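You operate a simulated robot arm through the tools that you are given. There is no shell and no other tool. Be economical: measure what you need, move in short steps, check, and stop when the job is done.

You are at the controls of a simulated two-armed robot. One attempt, no reset.

## Task
Take the rag from the flat end of the bench and lay it out flat on the deck before the grooved roller.
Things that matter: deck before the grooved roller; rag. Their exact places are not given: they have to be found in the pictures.

Only the result counts: the job must be done as asked and must still hold three seconds after the hand-in. Knocking over, shifting, dropping, spilling or breaking anything else fails it.

## Robot
Two 7-joint arms with four-finger grippers on one trunk, on a base that drives. Base frame: it is fixed to the floor where the robot stands at the start and does not move with it; the origin is under the middle of the robot, x ahead of it, y to its left, z up. Readings come in m, rad, newtons and seconds.
The left shoulder is at the start at [0.04, 0.181, 1.13], the right one opposite. With the tool pointing down near the work surface each hand reaches from about 0.32 to 0.84 m from the robot's upright axis, wherever it stands, measured 20 degrees to its own side. Places, roughly: deck before the grooved roller [2.6, -0.1, 0.9]. Payload 3.67 kg a hand.
The TCP of each hand is the grasp point between the finger pads, 0.028 m short of the fingertips. In the tool frame z runs along the fingers and y along their closing line. The gripper opens to 0.112 m. The gripper's body begins 0.073 m behind the TCP.
Orientation is that of the tool frame in the base frame, as a unit quaternion [x, y, z, w]. With the fingers straight down and closing along the base's y, the tool's x points along the base's -x, its y along +y and its z along -z.

## Interface
- The arms move only by the tool drive_tool. It takes "left_increments", "right_increments" or both (then of equal length, played together; a hand with none holds still); each is a list of rows, each a list of 7 numbers: the shift along the tool's x, y, z in units of 40 mm (1.0 is 40 mm), then the turn, a rotation vector about the tool's x, y, z in units of 5 degrees (1.0 is 5 degrees), then the closure in counts, from 0 (fully open) to 255 (shut). In form: [[x, y, z, rx, ry, rz, jaw], ...]. A call has 1 to 8 rows; each row shifts and turns the commanded pose from where the row before left it, along the tool's axes as they then stand. A call with a number of a shift or a turn outside -1 to 1 is refused whole. Each row takes 0.2 s and may step no farther than 0.05 m and 0.15 rad from the row before; otherwise, or with a gripper value out of range, the whole call is refused. A pose out of reach is approached as far as the arm can. The call stops where the force on the tool passes 40 N (or 10 N more than at its start, if that is more) or the arm is blocked; 0.2 s more then pass. Each finger halts on what it meets, pressing with about 24 N; the grip force reading is that of the motor and also rises with nothing between the fingers. The clock runs only during rows and for 0.2 s after the last one: add rows that do not move to give the fingers time. The reply holds the time, the measured pose of the TCP, the force on the tool along the base axes, the opening and the grip force, in the units named above and with some noise, with the torque about the TCP (base axes, N m) and any sound that the robot's microphone picked up, and new pictures: "show" is both (left out), scene, wrist or none (wrist: the cameras of the hands that moved).
- Cameras (640 x 400 px; columns grow to the right, rows downward): "scene" is now at [0.105, -0.0244, 1.3699]; the picture's right is [-0.27, -0.96, 0.00], its down [-0.47, 0.13, -0.88] and it looks along [0.84, -0.24, -0.48] (base axes); focal length 276 px, centre (320, 200). "left" rides on the left gripper at [0.06, 0.018, -0.104] in its tool frame; the picture's right is [-0.29, 0.96, 0.00], its down [-0.80, -0.24, -0.55] and it looks along [-0.53, -0.16, 0.83] (tool axes); focal length 234 px, centre (320, 200). "right" rides on the right gripper at [0.06, -0.018, -0.104] in its tool frame; the picture's right is [0.29, 0.96, 0.00], its down [-0.80, 0.24, -0.55] and it looks along [-0.53, 0.16, 0.83] (tool axes); focal length 234 px, centre (320, 200).
- raise_lower(by): slides the trunk up (or, below 0, down) by that many m; the arms and the scene camera ride with it, the base frame stays. It gives what a move gives, with no picture.
- base_move(legs): drives the robot by 1 to 6 legs, each [ahead, left, turn to the left] in m, m and rad, along the robot's own axes; the way and the turn of a leg run together, so that a leg with both is an arc; at most 1.5 m and 3.142 rad a leg. The arms and the cameras ride along, it lands a little off, and it stops where it bumps. It gives what a move gives, and a new picture of the scene camera.
- pan_tilt(pan, tilt): turns the head with the scene camera to pan (to the left, within 1.501 rad either way) and tilt (down, from -0.506 to 1.204), counted from straight ahead of the robot. It gives what a move gives, and a new picture of the scene camera.
- measure_at(camera, pixels): for up to 12 pixels [column, row] of the newest picture of that camera ("zoom" is the newest enlarged one), the place [x, y, z] in the base frame of the surface seen there, good to about 0.002 m. No time passes.
- close_up(camera, box): a new picture of the part [left, top, right, bottom] of that camera's present view, enlarged. No time passes.
- job_done(): hands the job in; it is judged then, once.

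Go step by step. Measure first, check grasps and placings, and put right what went wrong. The budget is 80 turns and 260 pictures, counting those below and the enlarged ones. Unless the task says otherwise, let go and move clear before handing in, and close with one line.

The tools are called as a command line: name --argument value ..., lists and objects as JSON in quotes. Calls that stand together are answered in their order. drive_tool: Moves the arms, as the interface text tells. Its arguments: {"type":"object","properties":{"left_increments":{"type":"array","items":{"type":"array","items":{"type":"number"}}},"right_increments":{"type":"array","items":{"type":"array","items":{"type":"number"}}},"show":{"type":"string","enum":["both","scene","wrist","none"]}},"required":[]} The other tools are called the same way: raise_lower (by) slides the trunk up or down; base_move (legs) drives the base; pan_tilt (pan, tilt) turns the head that bears the scene camera; measure_at (camera, pixels) gives the place of the surface under pixels of a picture; close_up (camera, box) takes an enlarged picture of a part of a camera's view; job_done () hands the job in.

At the start:

```text
time: 0.0
left_tool_pos: [0.5069, 0.008, 1.1472]
left_tool_rot: [0.0, 1.0, 0.0, 0.0]
left_force: [0.5, -0.2, -0.1]
left_wrist_torque: [0.0, 0.03, -0.04]
left_grip_width: 0.1118
left_grip_force: 0.0
right_tool_pos: [0.4988, -0.4656, 1.1366]
right_tool_rot: [-0.001, 1.0, 0.0, -0.001]
right_force: [0.0, 0.5, 0.2]
right_wrist_torque: [0.0, -0.01, 0.03]
right_grip_width: 0.112
right_grip_force: 0.1
trunk travel left (down, up): [-0.25, 0.264]
robot x, y, heading: [0.0033, 0.0, -0.001]
head pan, tilt: [-0.278, 0.504]
```

scene: 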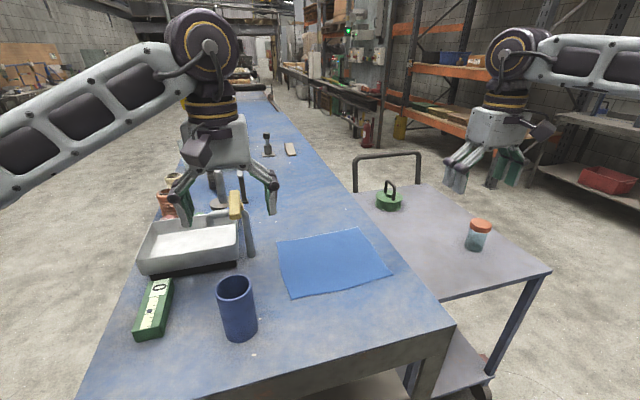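
right: 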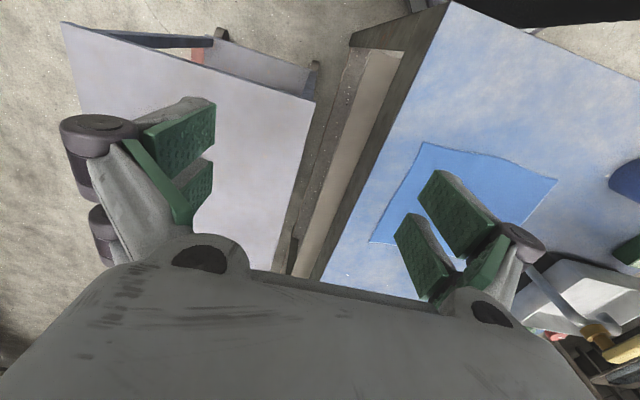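
left: 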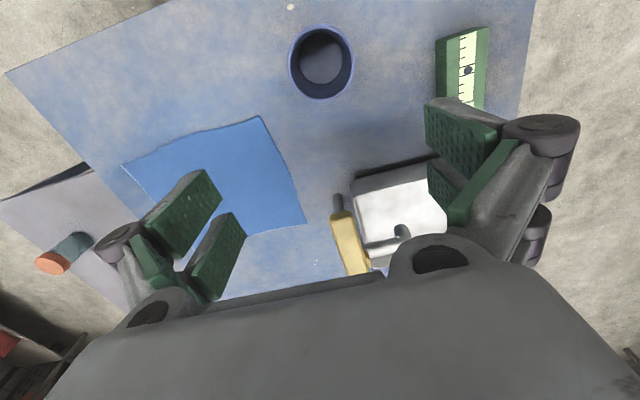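

The blue rag lies near (330,262) on the bench, with its corners near (277,236), (362,229), (392,278), (292,297). I'll measure it, the bench edges and the far end of the bench.

measure_at --camera "scene" --pixels '[[277, 238], [361, 231], [390, 277], [293, 294], [330, 262], [400, 300], [455, 325], [270, 95], [245, 90], [235, 310], [240, 235], [400, 200]]'

close_up --camera "scene" --box '[170, 50, 410, 200]'

close_up --camera "scene" --box '[240, 200, 480, 350]'

```text
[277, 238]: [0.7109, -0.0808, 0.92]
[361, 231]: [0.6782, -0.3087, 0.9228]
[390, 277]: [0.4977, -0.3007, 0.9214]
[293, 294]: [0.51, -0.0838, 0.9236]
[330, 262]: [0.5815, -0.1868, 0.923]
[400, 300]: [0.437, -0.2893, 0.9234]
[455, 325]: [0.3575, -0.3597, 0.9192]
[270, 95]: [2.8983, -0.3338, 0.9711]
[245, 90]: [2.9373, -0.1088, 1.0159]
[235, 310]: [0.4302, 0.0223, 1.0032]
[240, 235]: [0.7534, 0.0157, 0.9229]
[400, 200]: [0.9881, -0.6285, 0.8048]
```

```text
2.67 times, centred on (290, 125) of scene
```

zoom: 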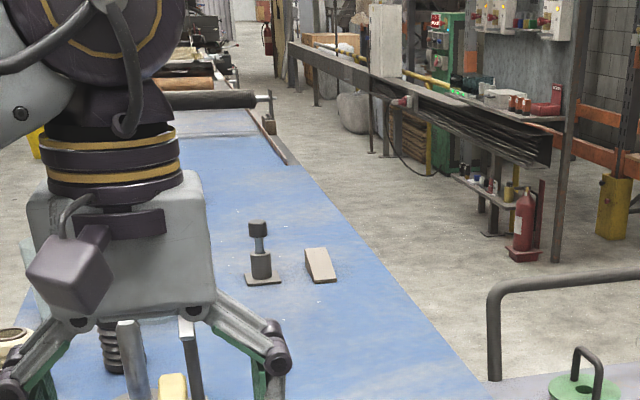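

```text
2.67 times, centred on (360, 275) of scene
```

zoom: 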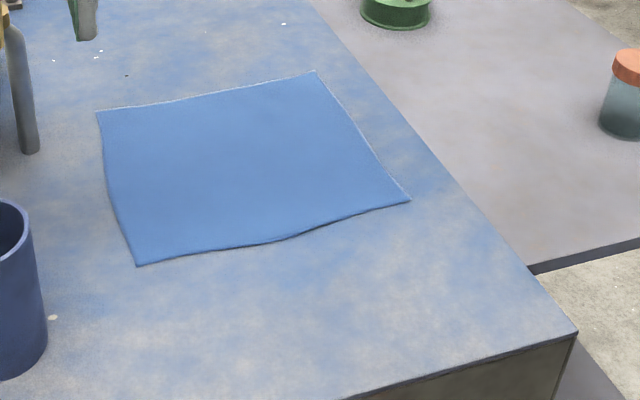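

The rag is about 0.2 × 0.22 m at z 0.923, and the grey deck with the roller lies far down the bench. I'll look around to plan a route past the cart.

pan_tilt --pan -1.0 --tilt 0.5

pan_tilt --pan 0.6 --tilt 0.5

```text
time: 1.1
left_tool_pos: [0.5064, 0.0083, 1.1488]
left_tool_rot: [0.0, 1.0, 0.0, 0.0]
left_force: [-0.3, -0.6, -0.3]
left_wrist_torque: [-0.02, 0.0, -0.02]
left_grip_width: 0.1121
left_grip_force: 0.1
right_tool_pos: [0.4996, -0.4665, 1.1368]
right_tool_rot: [-0.001, 1.0, -0.001, 0.0]
right_force: [-0.2, -0.4, 0.2]
right_wrist_torque: [-0.02, 0.01, 0.0]
right_grip_width: 0.1121
right_grip_force: 0.0
trunk travel left (down, up): [-0.25, 0.264]
robot x, y, heading: [0.0053, 0.0013, 0.001]
head pan, tilt: [-1.0, 0.499]
```

scene: 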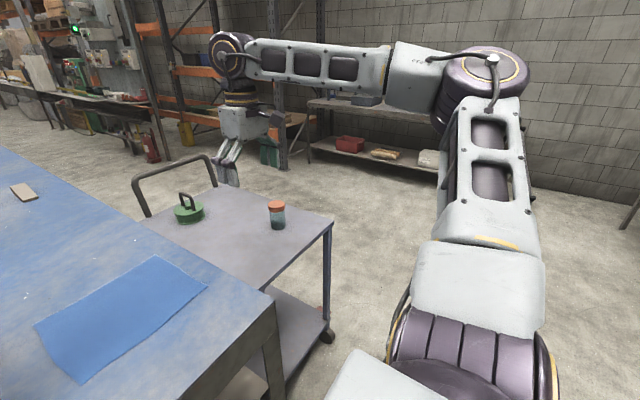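

```text
time: 2.8
left_tool_pos: [0.5066, 0.0088, 1.1474]
left_tool_rot: [0.0, 1.0, 0.0, 0.0]
left_force: [0.2, -0.1, -0.2]
left_wrist_torque: [0.03, 0.0, -0.03]
left_grip_width: 0.1122
left_grip_force: 0.0
right_tool_pos: [0.4984, -0.466, 1.1365]
right_tool_rot: [0.0, 1.0, 0.001, 0.0]
right_force: [-0.8, -0.4, -0.2]
right_wrist_torque: [0.03, -0.01, 0.01]
right_grip_width: 0.1122
right_grip_force: 0.1
trunk travel left (down, up): [-0.25, 0.264]
robot x, y, heading: [-0.0002, -0.0027, 0.001]
head pan, tilt: [0.6, 0.499]
```

scene: 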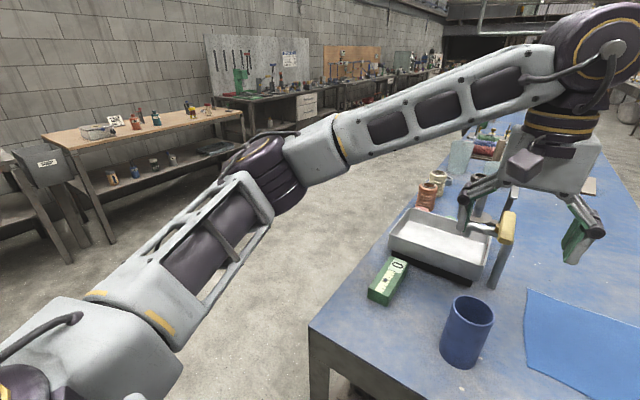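

The left aisle looks wide and clear. I'll measure the bench's left edge and the aisle limits here.

measure_at --camera "scene" --pixels '[[312, 322], [390, 235], [450, 158], [240, 150], [110, 240], [300, 250], [320, 135], [345, 110], [420, 195], [480, 150]]'

pan_tilt --pan -0.45 --tilt 0.35

```text
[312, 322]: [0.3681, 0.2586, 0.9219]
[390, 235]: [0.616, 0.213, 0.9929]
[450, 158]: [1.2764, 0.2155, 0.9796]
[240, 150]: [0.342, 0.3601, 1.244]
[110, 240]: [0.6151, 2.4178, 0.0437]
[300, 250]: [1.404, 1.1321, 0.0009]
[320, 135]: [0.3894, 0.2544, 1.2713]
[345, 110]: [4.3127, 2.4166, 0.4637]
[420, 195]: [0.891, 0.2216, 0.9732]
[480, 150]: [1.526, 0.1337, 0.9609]
```

```text
time: 4.0
left_tool_pos: [0.5071, 0.0086, 1.1453]
left_tool_rot: [0.0, 1.0, 0.0, -0.001]
left_force: [-0.2, -0.5, -0.5]
left_wrist_torque: [0.01, 0.01, -0.04]
left_grip_width: 0.1119
left_grip_force: 0.1
right_tool_pos: [0.4988, -0.4658, 1.1378]
right_tool_rot: [0.0, 1.0, 0.0, 0.0]
right_force: [-0.5, 0.7, -0.1]
right_wrist_torque: [-0.04, 0.04, -0.02]
right_grip_width: 0.1121
right_grip_force: 0.1
trunk travel left (down, up): [-0.25, 0.264]
robot x, y, heading: [0.0007, -0.004, -0.004]
head pan, tilt: [-0.45, 0.351]
```

scene: 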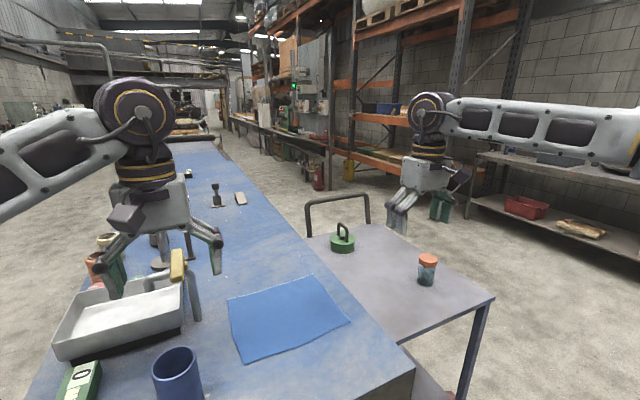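

Now I'll measure the right aisle: cart corner (493,298), handle (368,195), floor, racks and the roller area.

measure_at --camera "scene" --pixels '[[493, 298], [368, 195], [308, 205], [470, 230], [350, 178], [318, 185], [250, 155], [300, 195], [560, 270], [190, 145], [215, 148], [190, 132]]'

close_up --camera "scene" --box '[160, 80, 320, 180]'

```text
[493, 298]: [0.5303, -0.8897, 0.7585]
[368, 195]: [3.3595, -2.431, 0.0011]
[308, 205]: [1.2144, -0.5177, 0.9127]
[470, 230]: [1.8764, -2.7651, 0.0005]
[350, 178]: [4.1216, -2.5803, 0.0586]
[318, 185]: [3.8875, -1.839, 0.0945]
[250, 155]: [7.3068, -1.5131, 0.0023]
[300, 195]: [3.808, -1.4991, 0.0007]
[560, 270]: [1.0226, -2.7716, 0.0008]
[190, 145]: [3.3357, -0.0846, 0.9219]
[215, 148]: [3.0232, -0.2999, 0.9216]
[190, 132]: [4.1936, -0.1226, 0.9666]
```

```text
4.00 times, centred on (240, 130) of scene
```

zoom: 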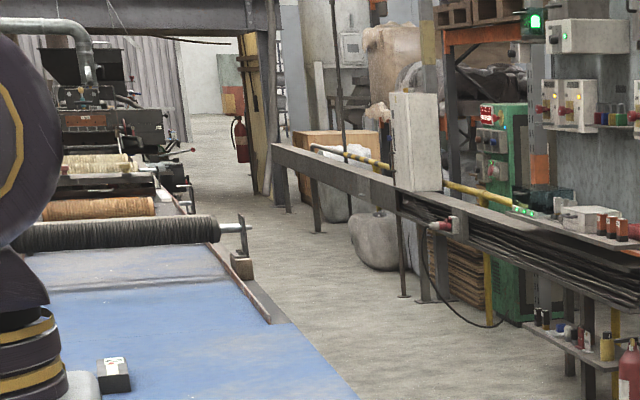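

The right aisle is wide (y −0.9 to −2.4), so I can carry the rag round the cart. First I'll bring both hands above the rag's near corners, with the jaws partly closed.

drive_tool --left_increments '[[-0.19, -0.94, 0, 0, 0, 0, 164], [-0.19, -0.94, 0, 0, 0, 0, 164], [-0.19, -0.95, 0, 0, 0, 0, 164], [0, 0, 0.8, 0, 0, 0, 164], [0, 0, 0.8, 0, 0, 0, 164], [0, 0, 0.8, 0, 0, 0, 164], [0, 0, 0.8, 0, 0, 0, 164]]' --right_increments '[[-0.156, 0.93, 0.2, 0, 0, 0, 164], [-0.156, 0.93, 0.2, 0, 0, 0, 164], [-0.156, 0.93, 0.2, 0, 0, 0, 164], [-0.156, 0.93, 0.2, 0, 0, 0, 164], [-0.156, 0.93, 0.2, 0, 0, 0, 164], [0, 0, 1, 0, 0, 0, 164], [0, 0, 1, 0, 0, 0, 164]]'

pan_tilt --pan -0.35 --tilt 0.85

```text
time: 5.7
left_tool_pos: [0.5306, -0.1047, 1.0172]
left_tool_rot: [-0.001, 1.0, 0.0, 0.0]
left_force: [0.4, -0.7, 0.5]
left_wrist_torque: [-0.06, 0.01, 0.02]
left_grip_width: 0.0398
left_grip_force: 0.1
right_tool_pos: [0.5307, -0.2792, 1.016]
right_tool_rot: [0.0, 1.0, 0.0, 0.001]
right_force: [0.3, 0.3, 0.1]
right_wrist_torque: [0.0, 0.02, -0.02]
right_grip_width: 0.0399
right_grip_force: 0.0
trunk travel left (down, up): [-0.25, 0.264]
robot x, y, heading: [0.0003, -0.0035, 0.001]
head pan, tilt: [-0.45, 0.351]
```

scene: 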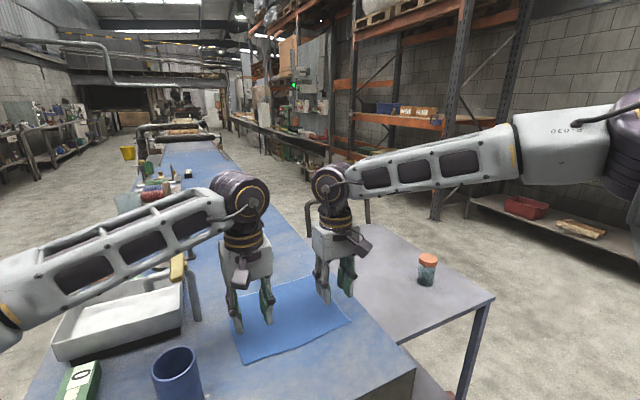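
right: 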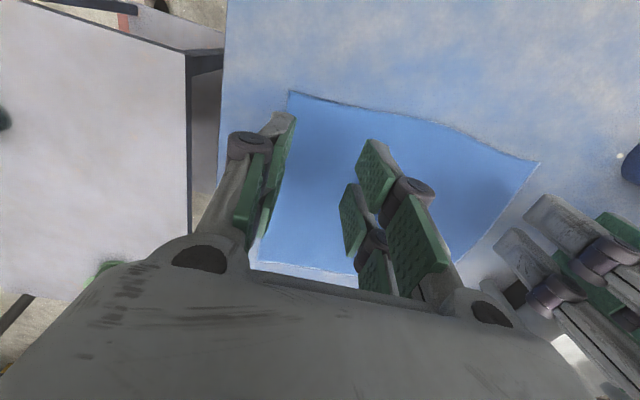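
left: 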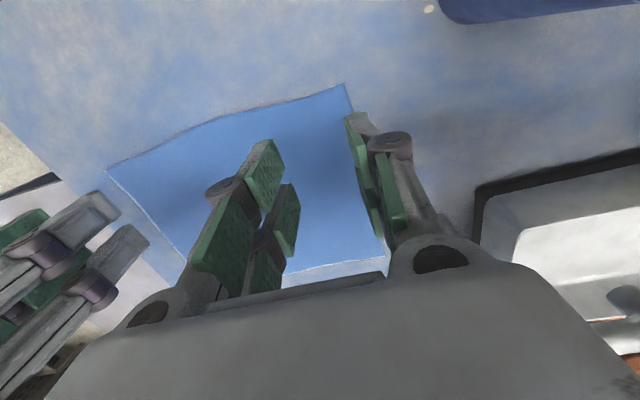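

```text
time: 6.6
left_tool_pos: [0.5308, -0.1057, 1.0195]
left_tool_rot: [0.001, 1.0, 0.0, 0.0]
left_force: [0.6, -0.2, -0.3]
left_wrist_torque: [0.02, -0.03, 0.01]
left_grip_width: 0.0402
left_grip_force: 0.1
right_tool_pos: [0.5299, -0.2809, 1.017]
right_tool_rot: [-0.001, 1.0, 0.0, 0.0]
right_force: [0.3, -0.4, 0.0]
right_wrist_torque: [-0.02, 0.01, 0.01]
right_grip_width: 0.0401
right_grip_force: 0.0
trunk travel left (down, up): [-0.25, 0.264]
robot x, y, heading: [-0.0028, -0.0009, 0.001]
head pan, tilt: [-0.351, 0.85]
```

scene: 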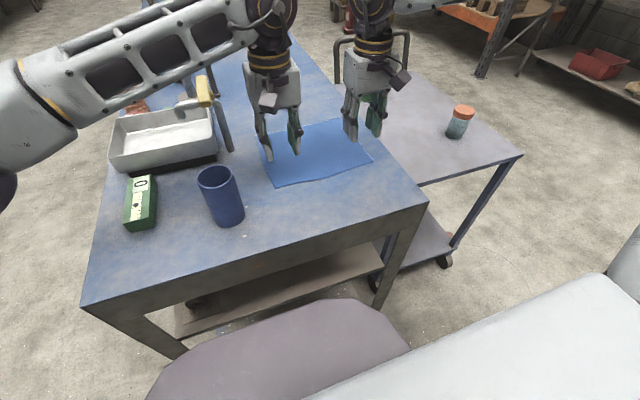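

Both hands hover above the near part of the rag. I'll measure its corners precisely from the wrist views.

measure_at --camera "left" --pixels '[[343, 88], [110, 170], [200, 129], [383, 255], [270, 105], [300, 265]]'

measure_at --camera "right" --pixels '[[291, 95], [535, 165], [430, 125], [262, 255], [345, 270]]'

```text
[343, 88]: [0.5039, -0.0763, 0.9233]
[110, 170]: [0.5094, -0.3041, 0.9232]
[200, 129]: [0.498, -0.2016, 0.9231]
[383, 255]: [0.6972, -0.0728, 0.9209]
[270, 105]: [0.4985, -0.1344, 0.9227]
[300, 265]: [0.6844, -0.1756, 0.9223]
```

```text
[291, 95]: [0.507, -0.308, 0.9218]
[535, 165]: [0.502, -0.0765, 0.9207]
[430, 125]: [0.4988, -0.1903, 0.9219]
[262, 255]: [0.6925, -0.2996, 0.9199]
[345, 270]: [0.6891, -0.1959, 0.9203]
```

The rag's near edge is at x≈0.50, and its corners are at y −0.076 and −0.306. I'll lower both hands to just above contact at x≈0.517.

drive_tool --left_increments '[[0.16, 0, 0.8, 0, 0, 0, 168], [0.16, 0, 0.7, 0, 0, 0, 168], [0, 0, 0.15, 0, 0, 0, 168], [0, 0, 0, 0, 0, 0, 168]]' --right_increments '[[0.16, 0.05, 0.8, 0, 0, 0, 168], [0.16, 0, 0.7, 0, 0, 0, 168], [0, 0, 0.12, 0, 0, 0, 168], [0, 0, 0, 0, 0, 0, 168]]' --show "wrist"

```text
time: 7.6
left_tool_pos: [0.5173, -0.1046, 0.9521]
left_tool_rot: [0.0, 1.0, 0.0, 0.0]
left_force: [-0.7, -0.3, 0.0]
left_wrist_torque: [0.0, 0.02, 0.0]
left_grip_width: 0.038
left_grip_force: 0.0
right_tool_pos: [0.5172, -0.2779, 0.9512]
right_tool_rot: [-0.001, 1.0, 0.0, -0.001]
right_force: [-0.4, -0.2, 0.3]
right_wrist_torque: [0.01, 0.01, 0.01]
right_grip_width: 0.0381
right_grip_force: 0.1
trunk travel left (down, up): [-0.25, 0.264]
robot x, y, heading: [-0.0011, 0.0021, -0.001]
head pan, tilt: [-0.351, 0.85]
```

right: 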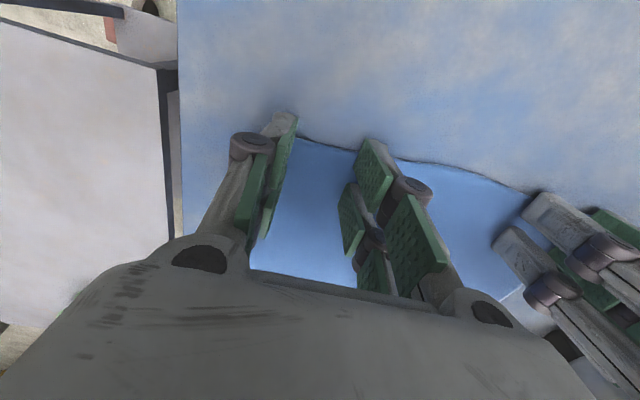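
left: 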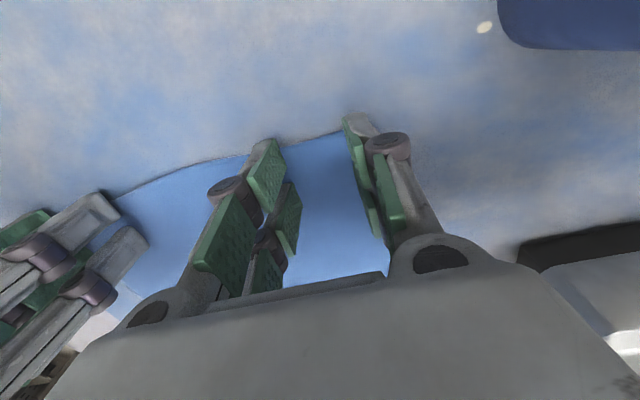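

No contact yet, so I'll go down another 4 mm to press lightly.

drive_tool --left_increments '[[0, 0, 0.07, 0, 0, 0, 168], [0, 0, 0.03, 0, 0, 0, 168]]' --right_increments '[[0, 0, 0.06, 0, 0, 0, 168], [0, 0, 0.02, 0, 0, 0, 168]]' --show "none"

```text
time: 8.2
left_tool_pos: [0.5167, -0.1056, 0.9483]
left_tool_rot: [0.0, 1.0, -0.001, 0.0]
left_force: [0.7, -0.3, 3.0]
left_wrist_torque: [0.05, -0.03, -0.02]
left_grip_width: 0.0383
left_grip_force: 0.1
right_tool_pos: [0.5163, -0.2783, 0.9496]
right_tool_rot: [0.0, 1.0, 0.0, 0.0]
right_force: [-0.2, 0.2, 0.3]
right_wrist_torque: [-0.03, 0.01, 0.02]
right_grip_width: 0.0384
right_grip_force: 0.0
trunk travel left (down, up): [-0.25, 0.264]
robot x, y, heading: [0.0023, -0.0005, 0.002]
head pan, tilt: [-0.351, 0.85]
```

The left hand is just touching (3 N), and the right is not quite there. I'll add a little more press on the right, then close both jaws.

drive_tool --left_increments '[[0, 0, 0.015, 0, 0, 0, 168], [0, 0, 0, 0, 0, 0, 200], [0, 0, 0, 0, 0, 0, 230], [0, 0, 0, 0, 0, 0, 255], [0, 0, 0, 0, 0, 0, 255]]' --right_increments '[[0, 0, 0.045, 0, 0, 0, 168], [0, 0, 0, 0, 0, 0, 200], [0, 0, 0, 0, 0, 0, 230], [0, 0, 0, 0, 0, 0, 255], [0, 0, 0, 0, 0, 0, 255]]'

```text
time: 9.4
left_tool_pos: [0.5166, -0.1043, 0.948]
left_tool_rot: [0.0, 1.0, 0.0, 0.001]
left_force: [0.3, 0.6, -0.3]
left_wrist_torque: [0.01, -0.01, 0.01]
left_grip_width: 0.0001
left_grip_force: 24.5
right_tool_pos: [0.5171, -0.2783, 0.9483]
right_tool_rot: [0.0, 1.0, 0.0, 0.0]
right_force: [1.2, -0.4, 4.9]
right_wrist_torque: [-0.04, -0.05, 0.03]
right_grip_width: 0.003
right_grip_force: 26.2
trunk travel left (down, up): [-0.25, 0.264]
robot x, y, heading: [0.0, -0.0004, -0.003]
head pan, tilt: [-0.351, 0.85]
```

scene: 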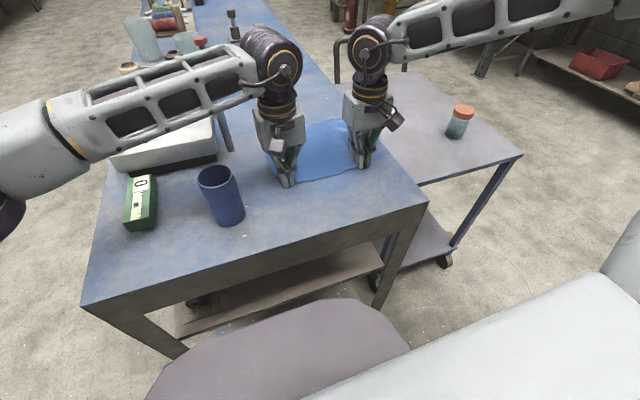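
right: 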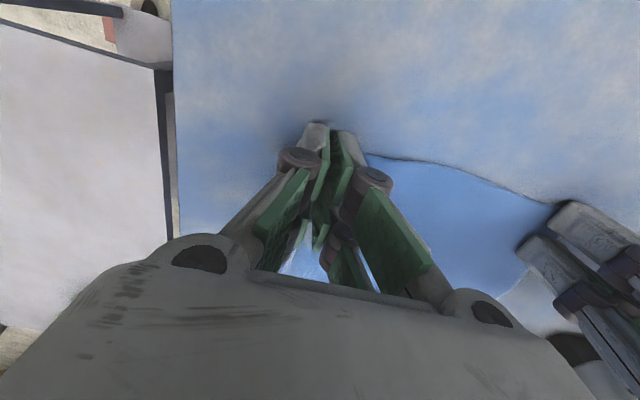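
left: 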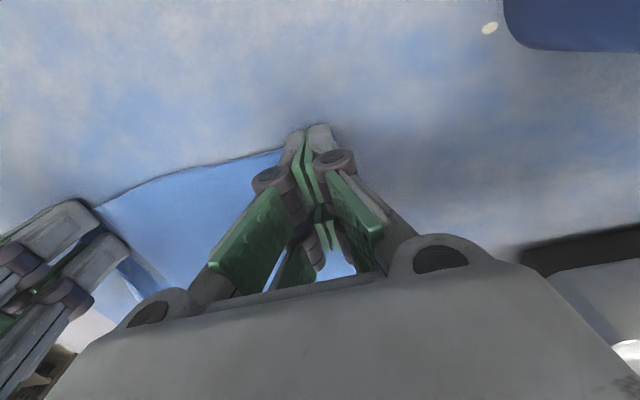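

The right jaws hold cloth (3 mm opening), but the left shut empty (0.1 mm) because it pressed too little. I'll reopen the left, move to −0.11, press harder and close again.

drive_tool --left_increments '[[0, 0, -0.2, 0, 0, 0, 255], [0, -0.1, 0, 0, 0, 0, 168], [0, 0, 0, 0, 0, 0, 168], [0, 0, 0.2, 0, 0, 0, 168], [0, 0, 0.05, 0, 0, 0, 168]]' --show "wrist"

```text
time: 10.6
left_tool_pos: [0.5168, -0.1082, 0.9485]
left_tool_rot: [0.0, 1.0, -0.001, 0.003]
left_force: [1.5, 1.5, 15.8]
left_wrist_torque: [-0.12, -0.01, 0.0]
left_grip_width: 0.0394
left_grip_force: 0.6
right_tool_pos: [0.5166, -0.2769, 0.9478]
right_tool_rot: [0.0, 1.0, 0.0, 0.0]
right_force: [-0.4, 0.0, 0.9]
right_wrist_torque: [0.04, -0.02, 0.0]
right_grip_width: 0.0031
right_grip_force: 26.0
trunk travel left (down, up): [-0.25, 0.264]
robot x, y, heading: [-0.0006, -0.0005, -0.0]
head pan, tilt: [-0.351, 0.85]
```

left: 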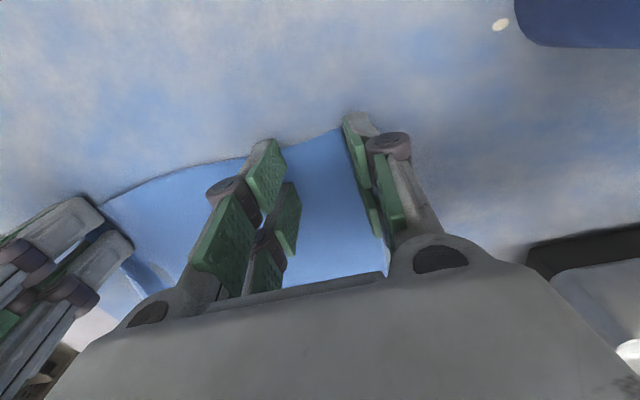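

The left now presses with about 16 N. I'll ease off slightly and close.

drive_tool --left_increments '[[0, 0, -0.02, 0, 0, 0, 168], [0, 0, 0, 0, 0, 0, 200], [0, 0, 0, 0, 0, 0, 230], [0, 0, 0, 0, 0, 0, 255], [0, 0, 0, 0, 0, 0, 255]]' --show "wrist"

```text
time: 11.8
left_tool_pos: [0.5156, -0.1097, 0.9475]
left_tool_rot: [0.0, 1.0, 0.0, 0.0]
left_force: [0.1, -11.9, 9.7]
left_wrist_torque: [-0.36, -0.01, 0.08]
left_grip_width: 0.0026
left_grip_force: 24.4
right_tool_pos: [0.5155, -0.2783, 0.948]
right_tool_rot: [0.0, 1.0, 0.001, 0.001]
right_force: [-0.9, 13.0, 0.7]
right_wrist_torque: [0.3, 0.02, 0.06]
right_grip_width: 0.0026
right_grip_force: 24.6
trunk travel left (down, up): [-0.25, 0.264]
robot x, y, heading: [0.0009, -0.0034, -0.002]
head pan, tilt: [-0.351, 0.85]
```

left: 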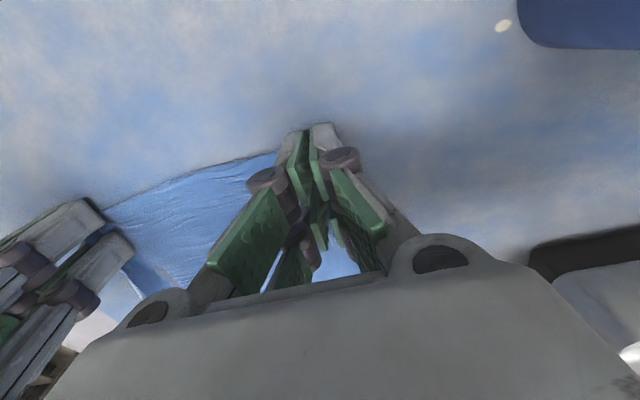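

Both hands hold the cloth, and it is taut between them (12 N). I'll bring each hand inward by about 6 mm, then lift.

drive_tool --left_increments '[[0, -0.15, 0, 0, 0, 0, 255], [0, 0, -0.5, 0, 0, 0, 255], [0, 0, -0.8, 0, 0, 0, 255], [0, 0, -0.8, 0, 0, 0, 255]]' --right_increments '[[0, 0.15, 0, 0, 0, 0, 255], [0, 0, -0.5, 0, 0, 0, 255], [0, 0, -0.8, 0, 0, 0, 255], [0, 0, -0.8, 0, 0, 0, 255]]'

```text
time: 12.8
left_tool_pos: [0.516, -0.1163, 1.0306]
left_tool_rot: [0.0, 1.0, 0.0, 0.0]
left_force: [-1.1, -0.4, -0.2]
left_wrist_torque: [0.0, -0.02, 0.02]
left_grip_width: 0.002
left_grip_force: 22.8
right_tool_pos: [0.5175, -0.2718, 1.0327]
right_tool_rot: [0.0, 1.0, 0.0, 0.0]
right_force: [-0.4, -0.2, 0.2]
right_wrist_torque: [0.01, 0.02, 0.0]
right_grip_width: 0.0032
right_grip_force: 27.0
trunk travel left (down, up): [-0.25, 0.264]
robot x, y, heading: [-0.0031, 0.0007, -0.004]
head pan, tilt: [-0.351, 0.85]
```

scene: 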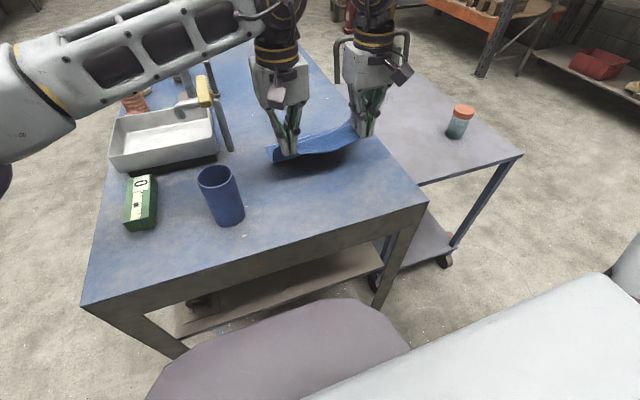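
right: 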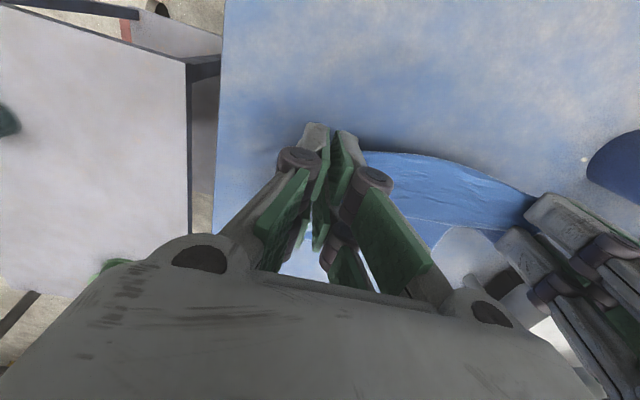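
left: 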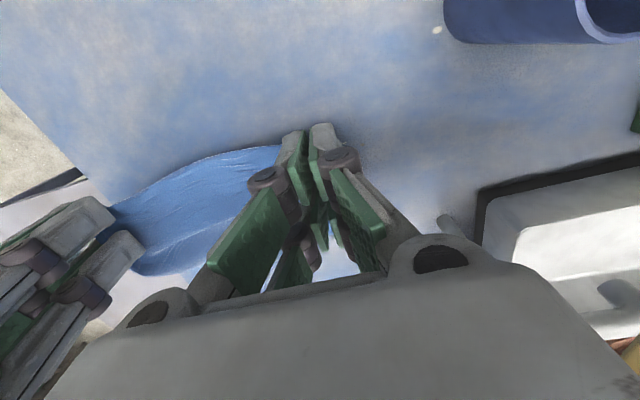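

The rag lifts in both hands. I'll raise it 0.2 m more so it clears everything on the bench.

drive_tool --left_increments '[[0, 0, -1, 0, 0, 0, 255], [0, 0, -1, 0, 0, 0, 255], [0, 0, -1, 0, 0, 0, 255], [0, 0, -1, 0, 0, 0, 255], [0, 0, -1, 0, 0, 0, 255]]' --right_increments '[[0, 0, -1, 0, 0, 0, 255], [0, 0, -1, 0, 0, 0, 255], [0, 0, -1, 0, 0, 0, 255], [0, 0, -1, 0, 0, 0, 255], [0, 0, -1, 0, 0, 0, 255]]' --show "none"

pan_tilt --pan -0.35 --tilt 0.5

```text
time: 14.0
left_tool_pos: [0.5158, -0.1146, 1.2311]
left_tool_rot: [0.0, 1.0, -0.001, -0.001]
left_force: [-0.9, 0.3, 0.7]
left_wrist_torque: [0.02, -0.01, 0.0]
left_grip_width: 0.0023
left_grip_force: 24.2
right_tool_pos: [0.5156, -0.2714, 1.2331]
right_tool_rot: [0.0, 1.0, 0.0, -0.001]
right_force: [-0.7, -1.0, 0.4]
right_wrist_torque: [-0.03, 0.01, -0.03]
right_grip_width: 0.003
right_grip_force: 26.0
trunk travel left (down, up): [-0.25, 0.264]
robot x, y, heading: [0.0022, -0.0018, -0.002]
head pan, tilt: [-0.351, 0.85]
```

```text
time: 14.8
left_tool_pos: [0.5177, -0.1137, 1.232]
left_tool_rot: [-0.001, 1.0, 0.0, 0.0]
left_force: [-0.9, 0.3, 0.8]
left_wrist_torque: [-0.02, -0.02, 0.0]
left_grip_width: 0.0022
left_grip_force: 22.7
right_tool_pos: [0.516, -0.2723, 1.2304]
right_tool_rot: [-0.001, 1.0, 0.0, 0.0]
right_force: [-0.4, 0.0, 1.6]
right_wrist_torque: [-0.03, 0.0, 0.0]
right_grip_width: 0.0022
right_grip_force: 22.3
trunk travel left (down, up): [-0.25, 0.264]
robot x, y, heading: [0.0022, -0.0005, -0.0]
head pan, tilt: [-0.351, 0.499]
```

scene: 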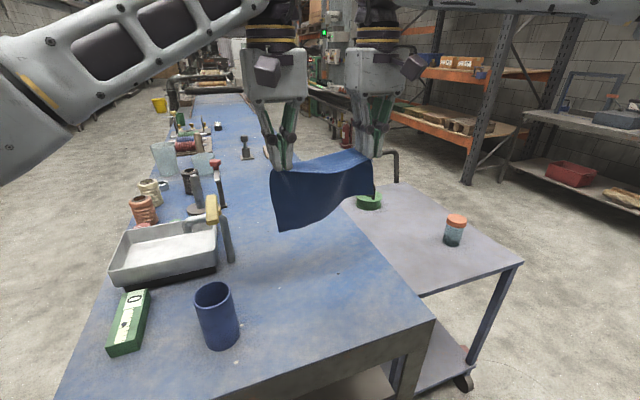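

The rag hangs freely with its lower edge near z 1.03. I'll back off, shift right past the cart, drive ahead to x≈2.55 and turn left to face the bench.

base_move --legs '[[-0.25, 0, 0], [0, -1.5, 0], [1.5, 0, 0], [1.3, 0, 0]]'

pan_tilt --pan 0.9 --tilt 0.4

```text
time: 37.5
left_tool_pos: [3.0629, -1.6389, 1.2312]
left_tool_rot: [0.004, 1.0, 0.0, 0.0]
left_force: [0.2, 0.7, -1.1]
left_wrist_torque: [0.03, 0.02, 0.03]
left_grip_width: 0.0031
left_grip_force: 25.8
right_tool_pos: [3.0608, -1.796, 1.2306]
right_tool_rot: [0.005, 1.0, 0.001, 0.0]
right_force: [-0.2, -0.2, 0.0]
right_wrist_torque: [0.03, 0.01, -0.02]
right_grip_width: 0.0028
right_grip_force: 22.2
trunk travel left (down, up): [-0.25, 0.264]
robot x, y, heading: [2.5485, -1.5156, -0.011]
head pan, tilt: [-0.351, 0.499]
```

scene: 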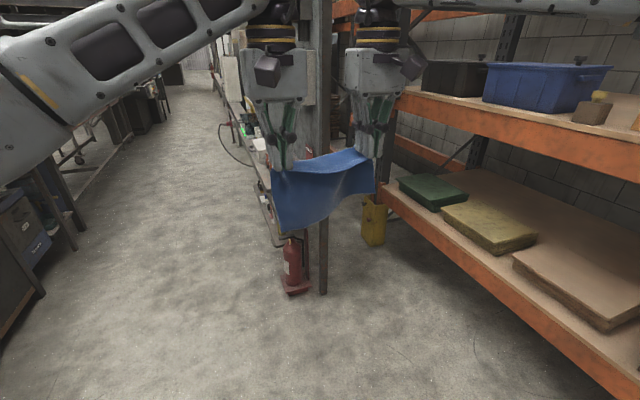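

```text
time: 38.9
left_tool_pos: [3.0632, -1.6375, 1.2325]
left_tool_rot: [0.005, 1.0, 0.0, 0.0]
left_force: [-0.7, 0.1, 0.8]
left_wrist_torque: [-0.01, -0.02, 0.01]
left_grip_width: 0.0025
left_grip_force: 22.1
right_tool_pos: [3.0616, -1.7956, 1.2315]
right_tool_rot: [0.006, 1.0, 0.0, 0.001]
right_force: [-0.2, -1.4, -0.4]
right_wrist_torque: [-0.04, 0.04, -0.01]
right_grip_width: 0.0031
right_grip_force: 25.9
trunk travel left (down, up): [-0.25, 0.264]
robot x, y, heading: [2.5475, -1.519, -0.009]
head pan, tilt: [0.901, 0.4]
```

scene: 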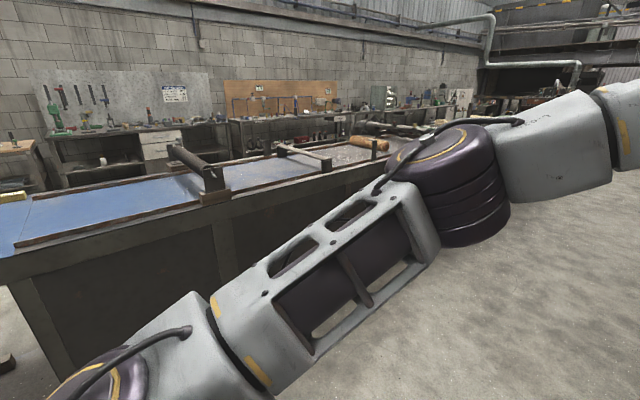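

The deck and roller are to the left. I'll turn 90° left here, where there is enough clear space.

base_move --legs '[[0, 0, 1.58]]'

pan_tilt --pan 0.0 --tilt 0.45

```text
time: 43.5
left_tool_pos: [2.6641, -1.0007, 1.2318]
left_tool_rot: [-0.706, 0.708, 0.0, 0.0]
left_force: [0.1, 0.0, -0.8]
left_wrist_torque: [-0.03, -0.01, -0.04]
left_grip_width: 0.0029
left_grip_force: 25.1
right_tool_pos: [2.8202, -1.0021, 1.2324]
right_tool_rot: [-0.707, 0.707, 0.0, 0.0]
right_force: [0.7, -0.6, 0.8]
right_wrist_torque: [-0.01, 0.05, -0.01]
right_grip_width: 0.0023
right_grip_force: 25.1
trunk travel left (down, up): [-0.25, 0.264]
robot x, y, heading: [2.5475, -1.5199, 1.569]
head pan, tilt: [0.901, 0.4]
```

scene: 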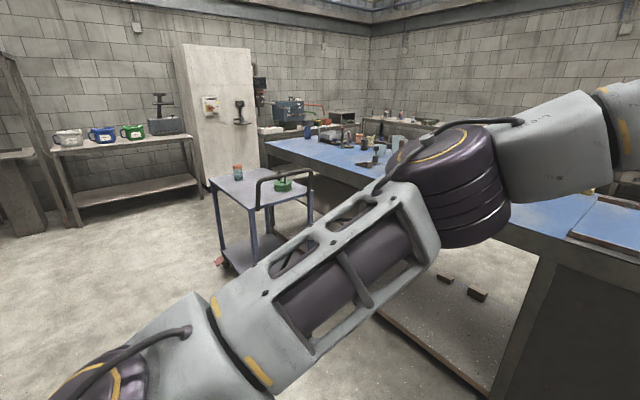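

```text
time: 44.7
left_tool_pos: [2.6629, -1.0021, 1.2306]
left_tool_rot: [-0.706, 0.708, 0.0, 0.0]
left_force: [-0.5, 1.1, -1.1]
left_wrist_torque: [0.02, 0.01, 0.0]
left_grip_width: 0.0027
left_grip_force: 25.4
right_tool_pos: [2.8211, -1.0031, 1.2322]
right_tool_rot: [-0.706, 0.708, 0.0, 0.0]
right_force: [-0.5, 0.3, 0.4]
right_wrist_torque: [-0.02, -0.02, 0.01]
right_grip_width: 0.0026
right_grip_force: 22.4
trunk travel left (down, up): [-0.25, 0.264]
robot x, y, heading: [2.5467, -1.5179, 1.573]
head pan, tilt: [0.0, 0.45]
```

scene: 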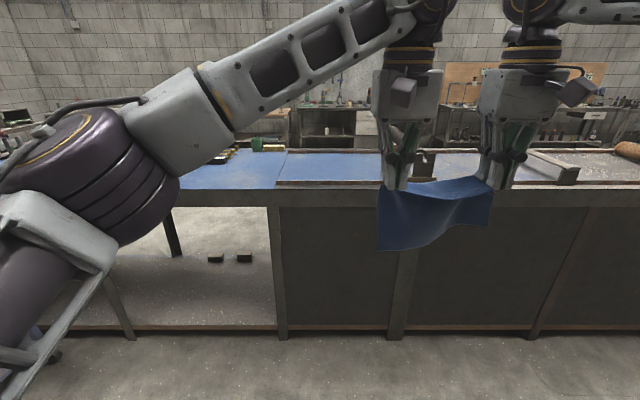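

I'm now facing the bench. Rails begin near (280,182), and the roller is behind the left hand. I'll measure the deck's extents.

measure_at --camera "scene" --pixels '[[280, 182], [285, 155], [330, 167], [370, 167], [330, 181], [330, 152], [424, 158], [424, 175], [450, 168], [430, 183], [340, 192], [230, 180]]'

close_up --camera "scene" --box '[240, 120, 480, 270]'

```text
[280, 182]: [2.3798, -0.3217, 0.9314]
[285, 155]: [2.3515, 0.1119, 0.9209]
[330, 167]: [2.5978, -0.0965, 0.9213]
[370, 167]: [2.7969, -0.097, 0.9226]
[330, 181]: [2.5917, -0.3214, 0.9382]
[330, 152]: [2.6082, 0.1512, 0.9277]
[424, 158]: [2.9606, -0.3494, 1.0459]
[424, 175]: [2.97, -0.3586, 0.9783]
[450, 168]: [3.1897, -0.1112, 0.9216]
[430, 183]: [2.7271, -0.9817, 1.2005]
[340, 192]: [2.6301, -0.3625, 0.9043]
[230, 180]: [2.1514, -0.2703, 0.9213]
```

```text
2.67 times, centred on (360, 195) of scene
```

zoom: 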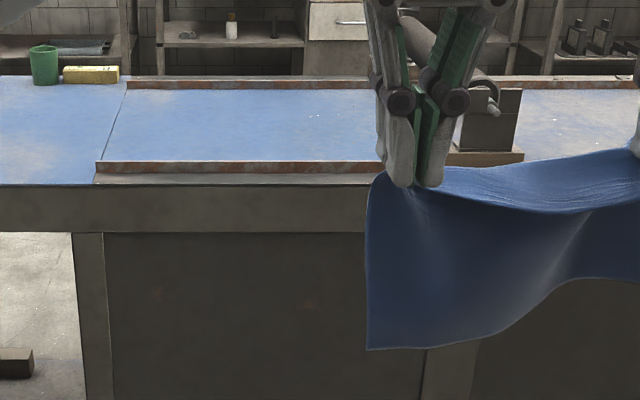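

The deck lies between the rails (y −0.31 to 0.15), from x≈2.36 to the roller at ≈2.9, with its surface at z 0.922. I'll shift left 0.14 m and approach part way, then check base clearance.

base_move --legs '[[0, 0.14, 0], [0.55, 0, 0]]'

pan_tilt --pan 0.2 --tilt 0.95

```text
time: 48.9
left_tool_pos: [2.5279, -0.4502, 1.2304]
left_tool_rot: [-0.705, 0.709, -0.001, 0.0]
left_force: [0.1, 0.4, -0.2]
left_wrist_torque: [-0.01, 0.04, 0.01]
left_grip_width: 0.0023
left_grip_force: 22.5
right_tool_pos: [2.6837, -0.451, 1.2324]
right_tool_rot: [-0.705, 0.709, 0.0, -0.001]
right_force: [0.2, 1.9, 0.1]
right_wrist_torque: [-0.02, 0.08, 0.0]
right_grip_width: 0.0028
right_grip_force: 25.9
trunk travel left (down, up): [-0.25, 0.264]
robot x, y, heading: [2.4071, -0.9636, 1.561]
head pan, tilt: [0.0, 0.45]
```

scene: 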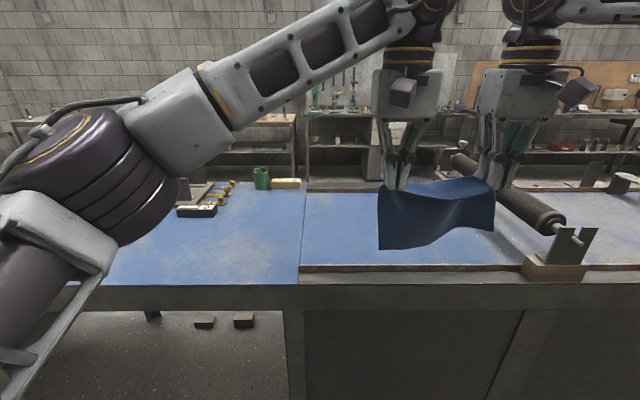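

```text
time: 49.9
left_tool_pos: [2.5273, -0.4497, 1.2312]
left_tool_rot: [-0.705, 0.709, -0.001, -0.001]
left_force: [0.8, -0.7, 0.0]
left_wrist_torque: [-0.03, 0.04, 0.02]
left_grip_width: 0.0021
left_grip_force: 23.1
right_tool_pos: [2.6838, -0.4517, 1.2325]
right_tool_rot: [-0.705, 0.709, 0.0, 0.0]
right_force: [-0.6, 0.9, -0.1]
right_wrist_torque: [-0.01, 0.0, 0.0]
right_grip_width: 0.0031
right_grip_force: 26.4
trunk travel left (down, up): [-0.25, 0.264]
robot x, y, heading: [2.4097, -0.9685, 1.561]
head pan, tilt: [0.201, 0.949]
```

scene: 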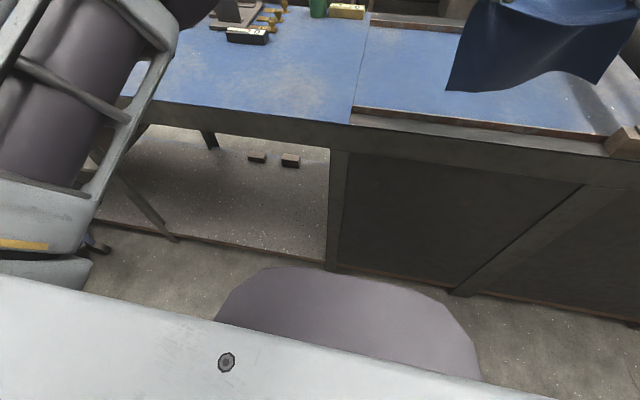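

I'll measure the base front edge (335,270) and the bench panel for clearance.

measure_at --camera "scene" --pixels '[[300, 272], [360, 277], [460, 335], [335, 262], [450, 285], [400, 260], [355, 118], [340, 140], [590, 132], [610, 150], [270, 40], [480, 100]]'

```text
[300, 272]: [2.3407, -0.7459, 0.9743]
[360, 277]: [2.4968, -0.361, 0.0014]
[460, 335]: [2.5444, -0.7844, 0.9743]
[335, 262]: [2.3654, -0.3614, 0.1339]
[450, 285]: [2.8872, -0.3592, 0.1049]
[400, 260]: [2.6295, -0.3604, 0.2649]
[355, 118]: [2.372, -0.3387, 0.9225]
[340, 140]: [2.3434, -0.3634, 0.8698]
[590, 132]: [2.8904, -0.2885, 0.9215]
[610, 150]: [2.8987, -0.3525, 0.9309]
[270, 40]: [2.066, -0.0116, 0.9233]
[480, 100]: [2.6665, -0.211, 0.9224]
```

The gap to the panel is 0.6 m, and at the start the base stood safely 0.36 m from the bench. I'll drive ahead 0.23 m.

base_move --legs '[[0.23, 0, 0.01]]'

pan_tilt --pan -0.2 --tilt 0.75

```text
time: 51.6
left_tool_pos: [2.5212, -0.2205, 1.2313]
left_tool_rot: [0.709, -0.705, 0.0, -0.001]
left_force: [-0.1, 0.1, -0.3]
left_wrist_torque: [0.0, -0.03, -0.01]
left_grip_width: 0.0028
left_grip_force: 25.3
right_tool_pos: [2.6781, -0.221, 1.2331]
right_tool_rot: [0.709, -0.705, 0.0, 0.0]
right_force: [2.2, 0.2, -0.8]
right_wrist_torque: [-0.01, -0.03, -0.01]
right_grip_width: 0.0036
right_grip_force: 27.0
trunk travel left (down, up): [-0.25, 0.264]
robot x, y, heading: [2.4105, -0.7415, 1.575]
head pan, tilt: [0.201, 0.949]
```

scene: 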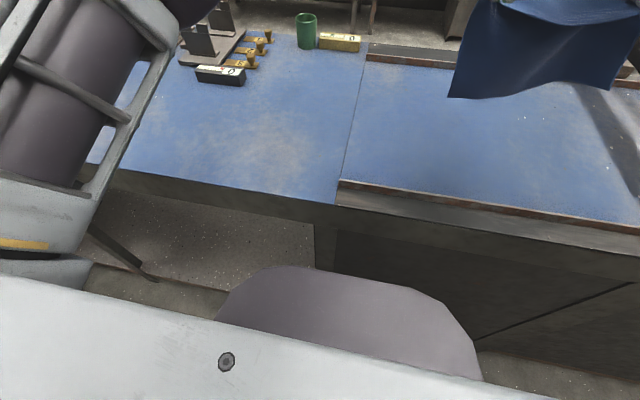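

```text
time: 52.5
left_tool_pos: [2.5218, -0.2223, 1.2311]
left_tool_rot: [0.709, -0.706, 0.0, 0.0]
left_force: [0.3, -0.8, -1.0]
left_wrist_torque: [0.03, -0.06, 0.03]
left_grip_width: 0.0028
left_grip_force: 25.5
right_tool_pos: [2.6783, -0.221, 1.2323]
right_tool_rot: [0.709, -0.705, 0.0, -0.001]
right_force: [-0.4, 0.1, -1.3]
right_wrist_torque: [-0.03, 0.02, -0.02]
right_grip_width: 0.0034
right_grip_force: 24.8
trunk travel left (down, up): [-0.25, 0.264]
robot x, y, heading: [2.4103, -0.7395, 1.578]
head pan, tilt: [-0.201, 0.75]
```

scene: 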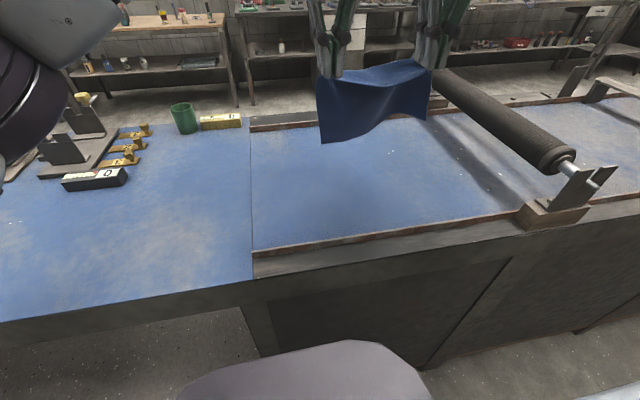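

I'll measure the hanging hem and the roller to work out the lay-down path.

measure_at --camera "scene" --pixels '[[324, 141], [424, 116], [385, 122], [350, 136], [320, 90], [428, 75], [370, 80], [480, 120], [530, 160], [395, 62]]'

close_up --camera "scene" --box '[280, 20, 480, 145]'

```text
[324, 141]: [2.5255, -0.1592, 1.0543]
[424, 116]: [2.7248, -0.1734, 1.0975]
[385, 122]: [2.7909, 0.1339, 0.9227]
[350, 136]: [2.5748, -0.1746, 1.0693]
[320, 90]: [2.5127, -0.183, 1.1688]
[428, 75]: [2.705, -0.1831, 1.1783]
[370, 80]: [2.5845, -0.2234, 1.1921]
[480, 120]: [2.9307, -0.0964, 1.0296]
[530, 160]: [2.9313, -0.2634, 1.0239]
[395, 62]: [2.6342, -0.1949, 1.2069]
```

```text
3.20 times, centred on (380, 82) of scene
```

zoom: 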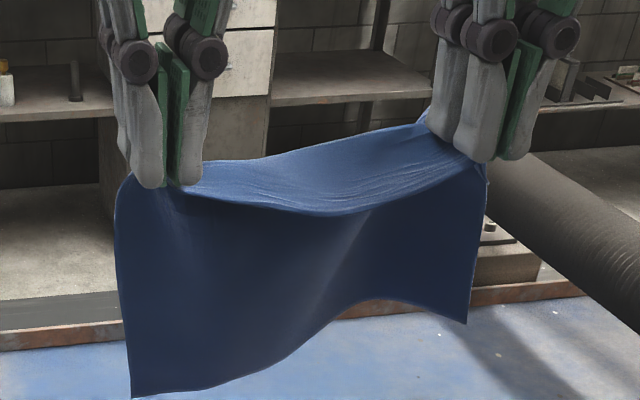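

The hem curves away from the robot, about 0.06 m ahead of the fingertips and 0.15 m below them. I'll move the hands forward to y≈−0.06 and down to z 1.12, so the hem is just above the deck at y≈0.

drive_tool --left_increments '[[-0.81, 0, 0.4, 0, 0, 0, 255], [-0.81, 0, 0.4, 0, 0, 0, 255], [-0.81, 0, 0.6, 0, 0, 0, 255], [-0.81, 0, 0.6, 0, 0, 0, 255], [-0.81, 0.05, 0.6, 0, 0, 0, 255], [0, 0.05, 0.2, 0, 0, 0, 255]]' --right_increments '[[-0.81, 0, 0.4, 0, 0, 0, 255], [-0.81, 0, 0.4, 0, 0, 0, 255], [-0.81, 0, 0.6, 0, 0, 0, 255], [-0.81, 0, 0.6, 0, 0, 0, 255], [-0.81, -0.05, 0.6, 0, 0, 0, 255], [0, -0.05, 0.2, 0, 0, 0, 255]]'

```text
time: 53.9
left_tool_pos: [2.5103, -0.0787, 1.1131]
left_tool_rot: [0.708, -0.706, 0.0, -0.001]
left_force: [17.7, 3.3, 1.3]
left_wrist_torque: [0.13, -0.53, 0.06]
left_grip_width: 0.0033
left_grip_force: 24.4
left hand out of reach, approached as far as the arm can: row 5
right_tool_pos: [2.6785, -0.0598, 1.1206]
right_tool_rot: [0.71, -0.704, 0.0, 0.001]
right_force: [-18.5, -3.6, -0.2]
right_wrist_torque: [-0.09, 0.56, 0.14]
right_grip_width: 0.0029
right_grip_force: 23.7
trunk travel left (down, up): [-0.25, 0.264]
robot x, y, heading: [2.4092, -0.7348, 1.576]
head pan, tilt: [-0.201, 0.75]
```

scene: 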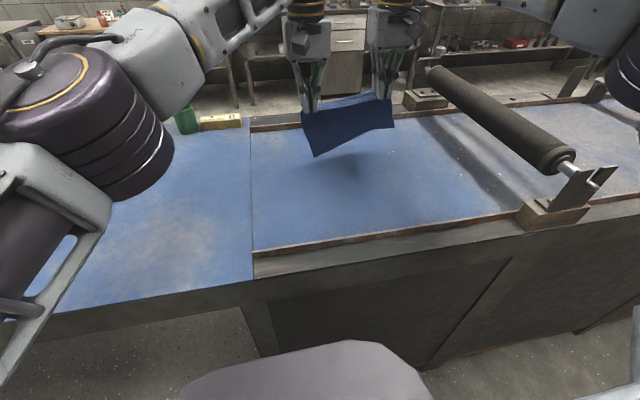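
right: 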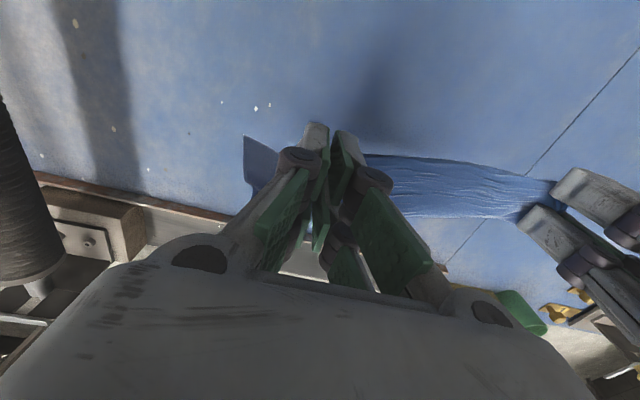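
left: 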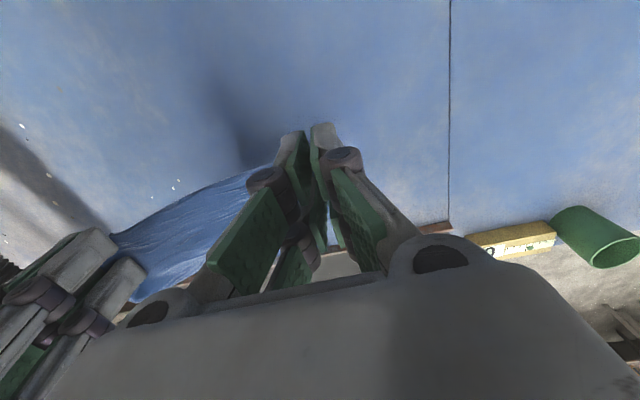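

The left hand reached its limit at y −0.079, and the cloth is tight (18 N). I'll ease both hands inward and bring them to y≈−0.078.

drive_tool --left_increments '[[0.45, -0.12, 0, 0, 0, 0, 255], [0, 0, 0, 0, 0, 0, 255]]' --right_increments '[[0.45, 0.05, 0.1, 0, 0, 0, 255], [0, 0, 0, 0, 0, 0, 255]]' --show "scene"

```text
time: 54.5
left_tool_pos: [2.5158, -0.0955, 1.1138]
left_tool_rot: [0.709, -0.705, 0.0, 0.001]
left_force: [12.1, 2.0, 0.6]
left_wrist_torque: [0.08, -0.32, 0.01]
left_grip_width: 0.0026
left_grip_force: 23.9
right_tool_pos: [2.6806, -0.0755, 1.116]
right_tool_rot: [0.709, -0.705, 0.0, 0.0]
right_force: [-12.8, -2.0, -0.4]
right_wrist_torque: [-0.09, 0.38, 0.1]
right_grip_width: 0.0026
right_grip_force: 24.3
trunk travel left (down, up): [-0.25, 0.264]
robot x, y, heading: [2.411, -0.7385, 1.577]
head pan, tilt: [-0.201, 0.75]
```

scene: 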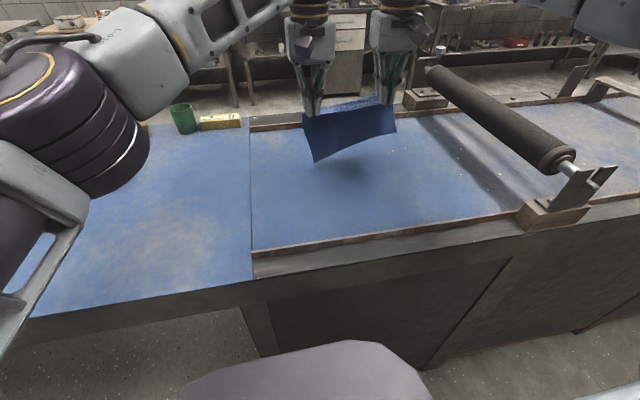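

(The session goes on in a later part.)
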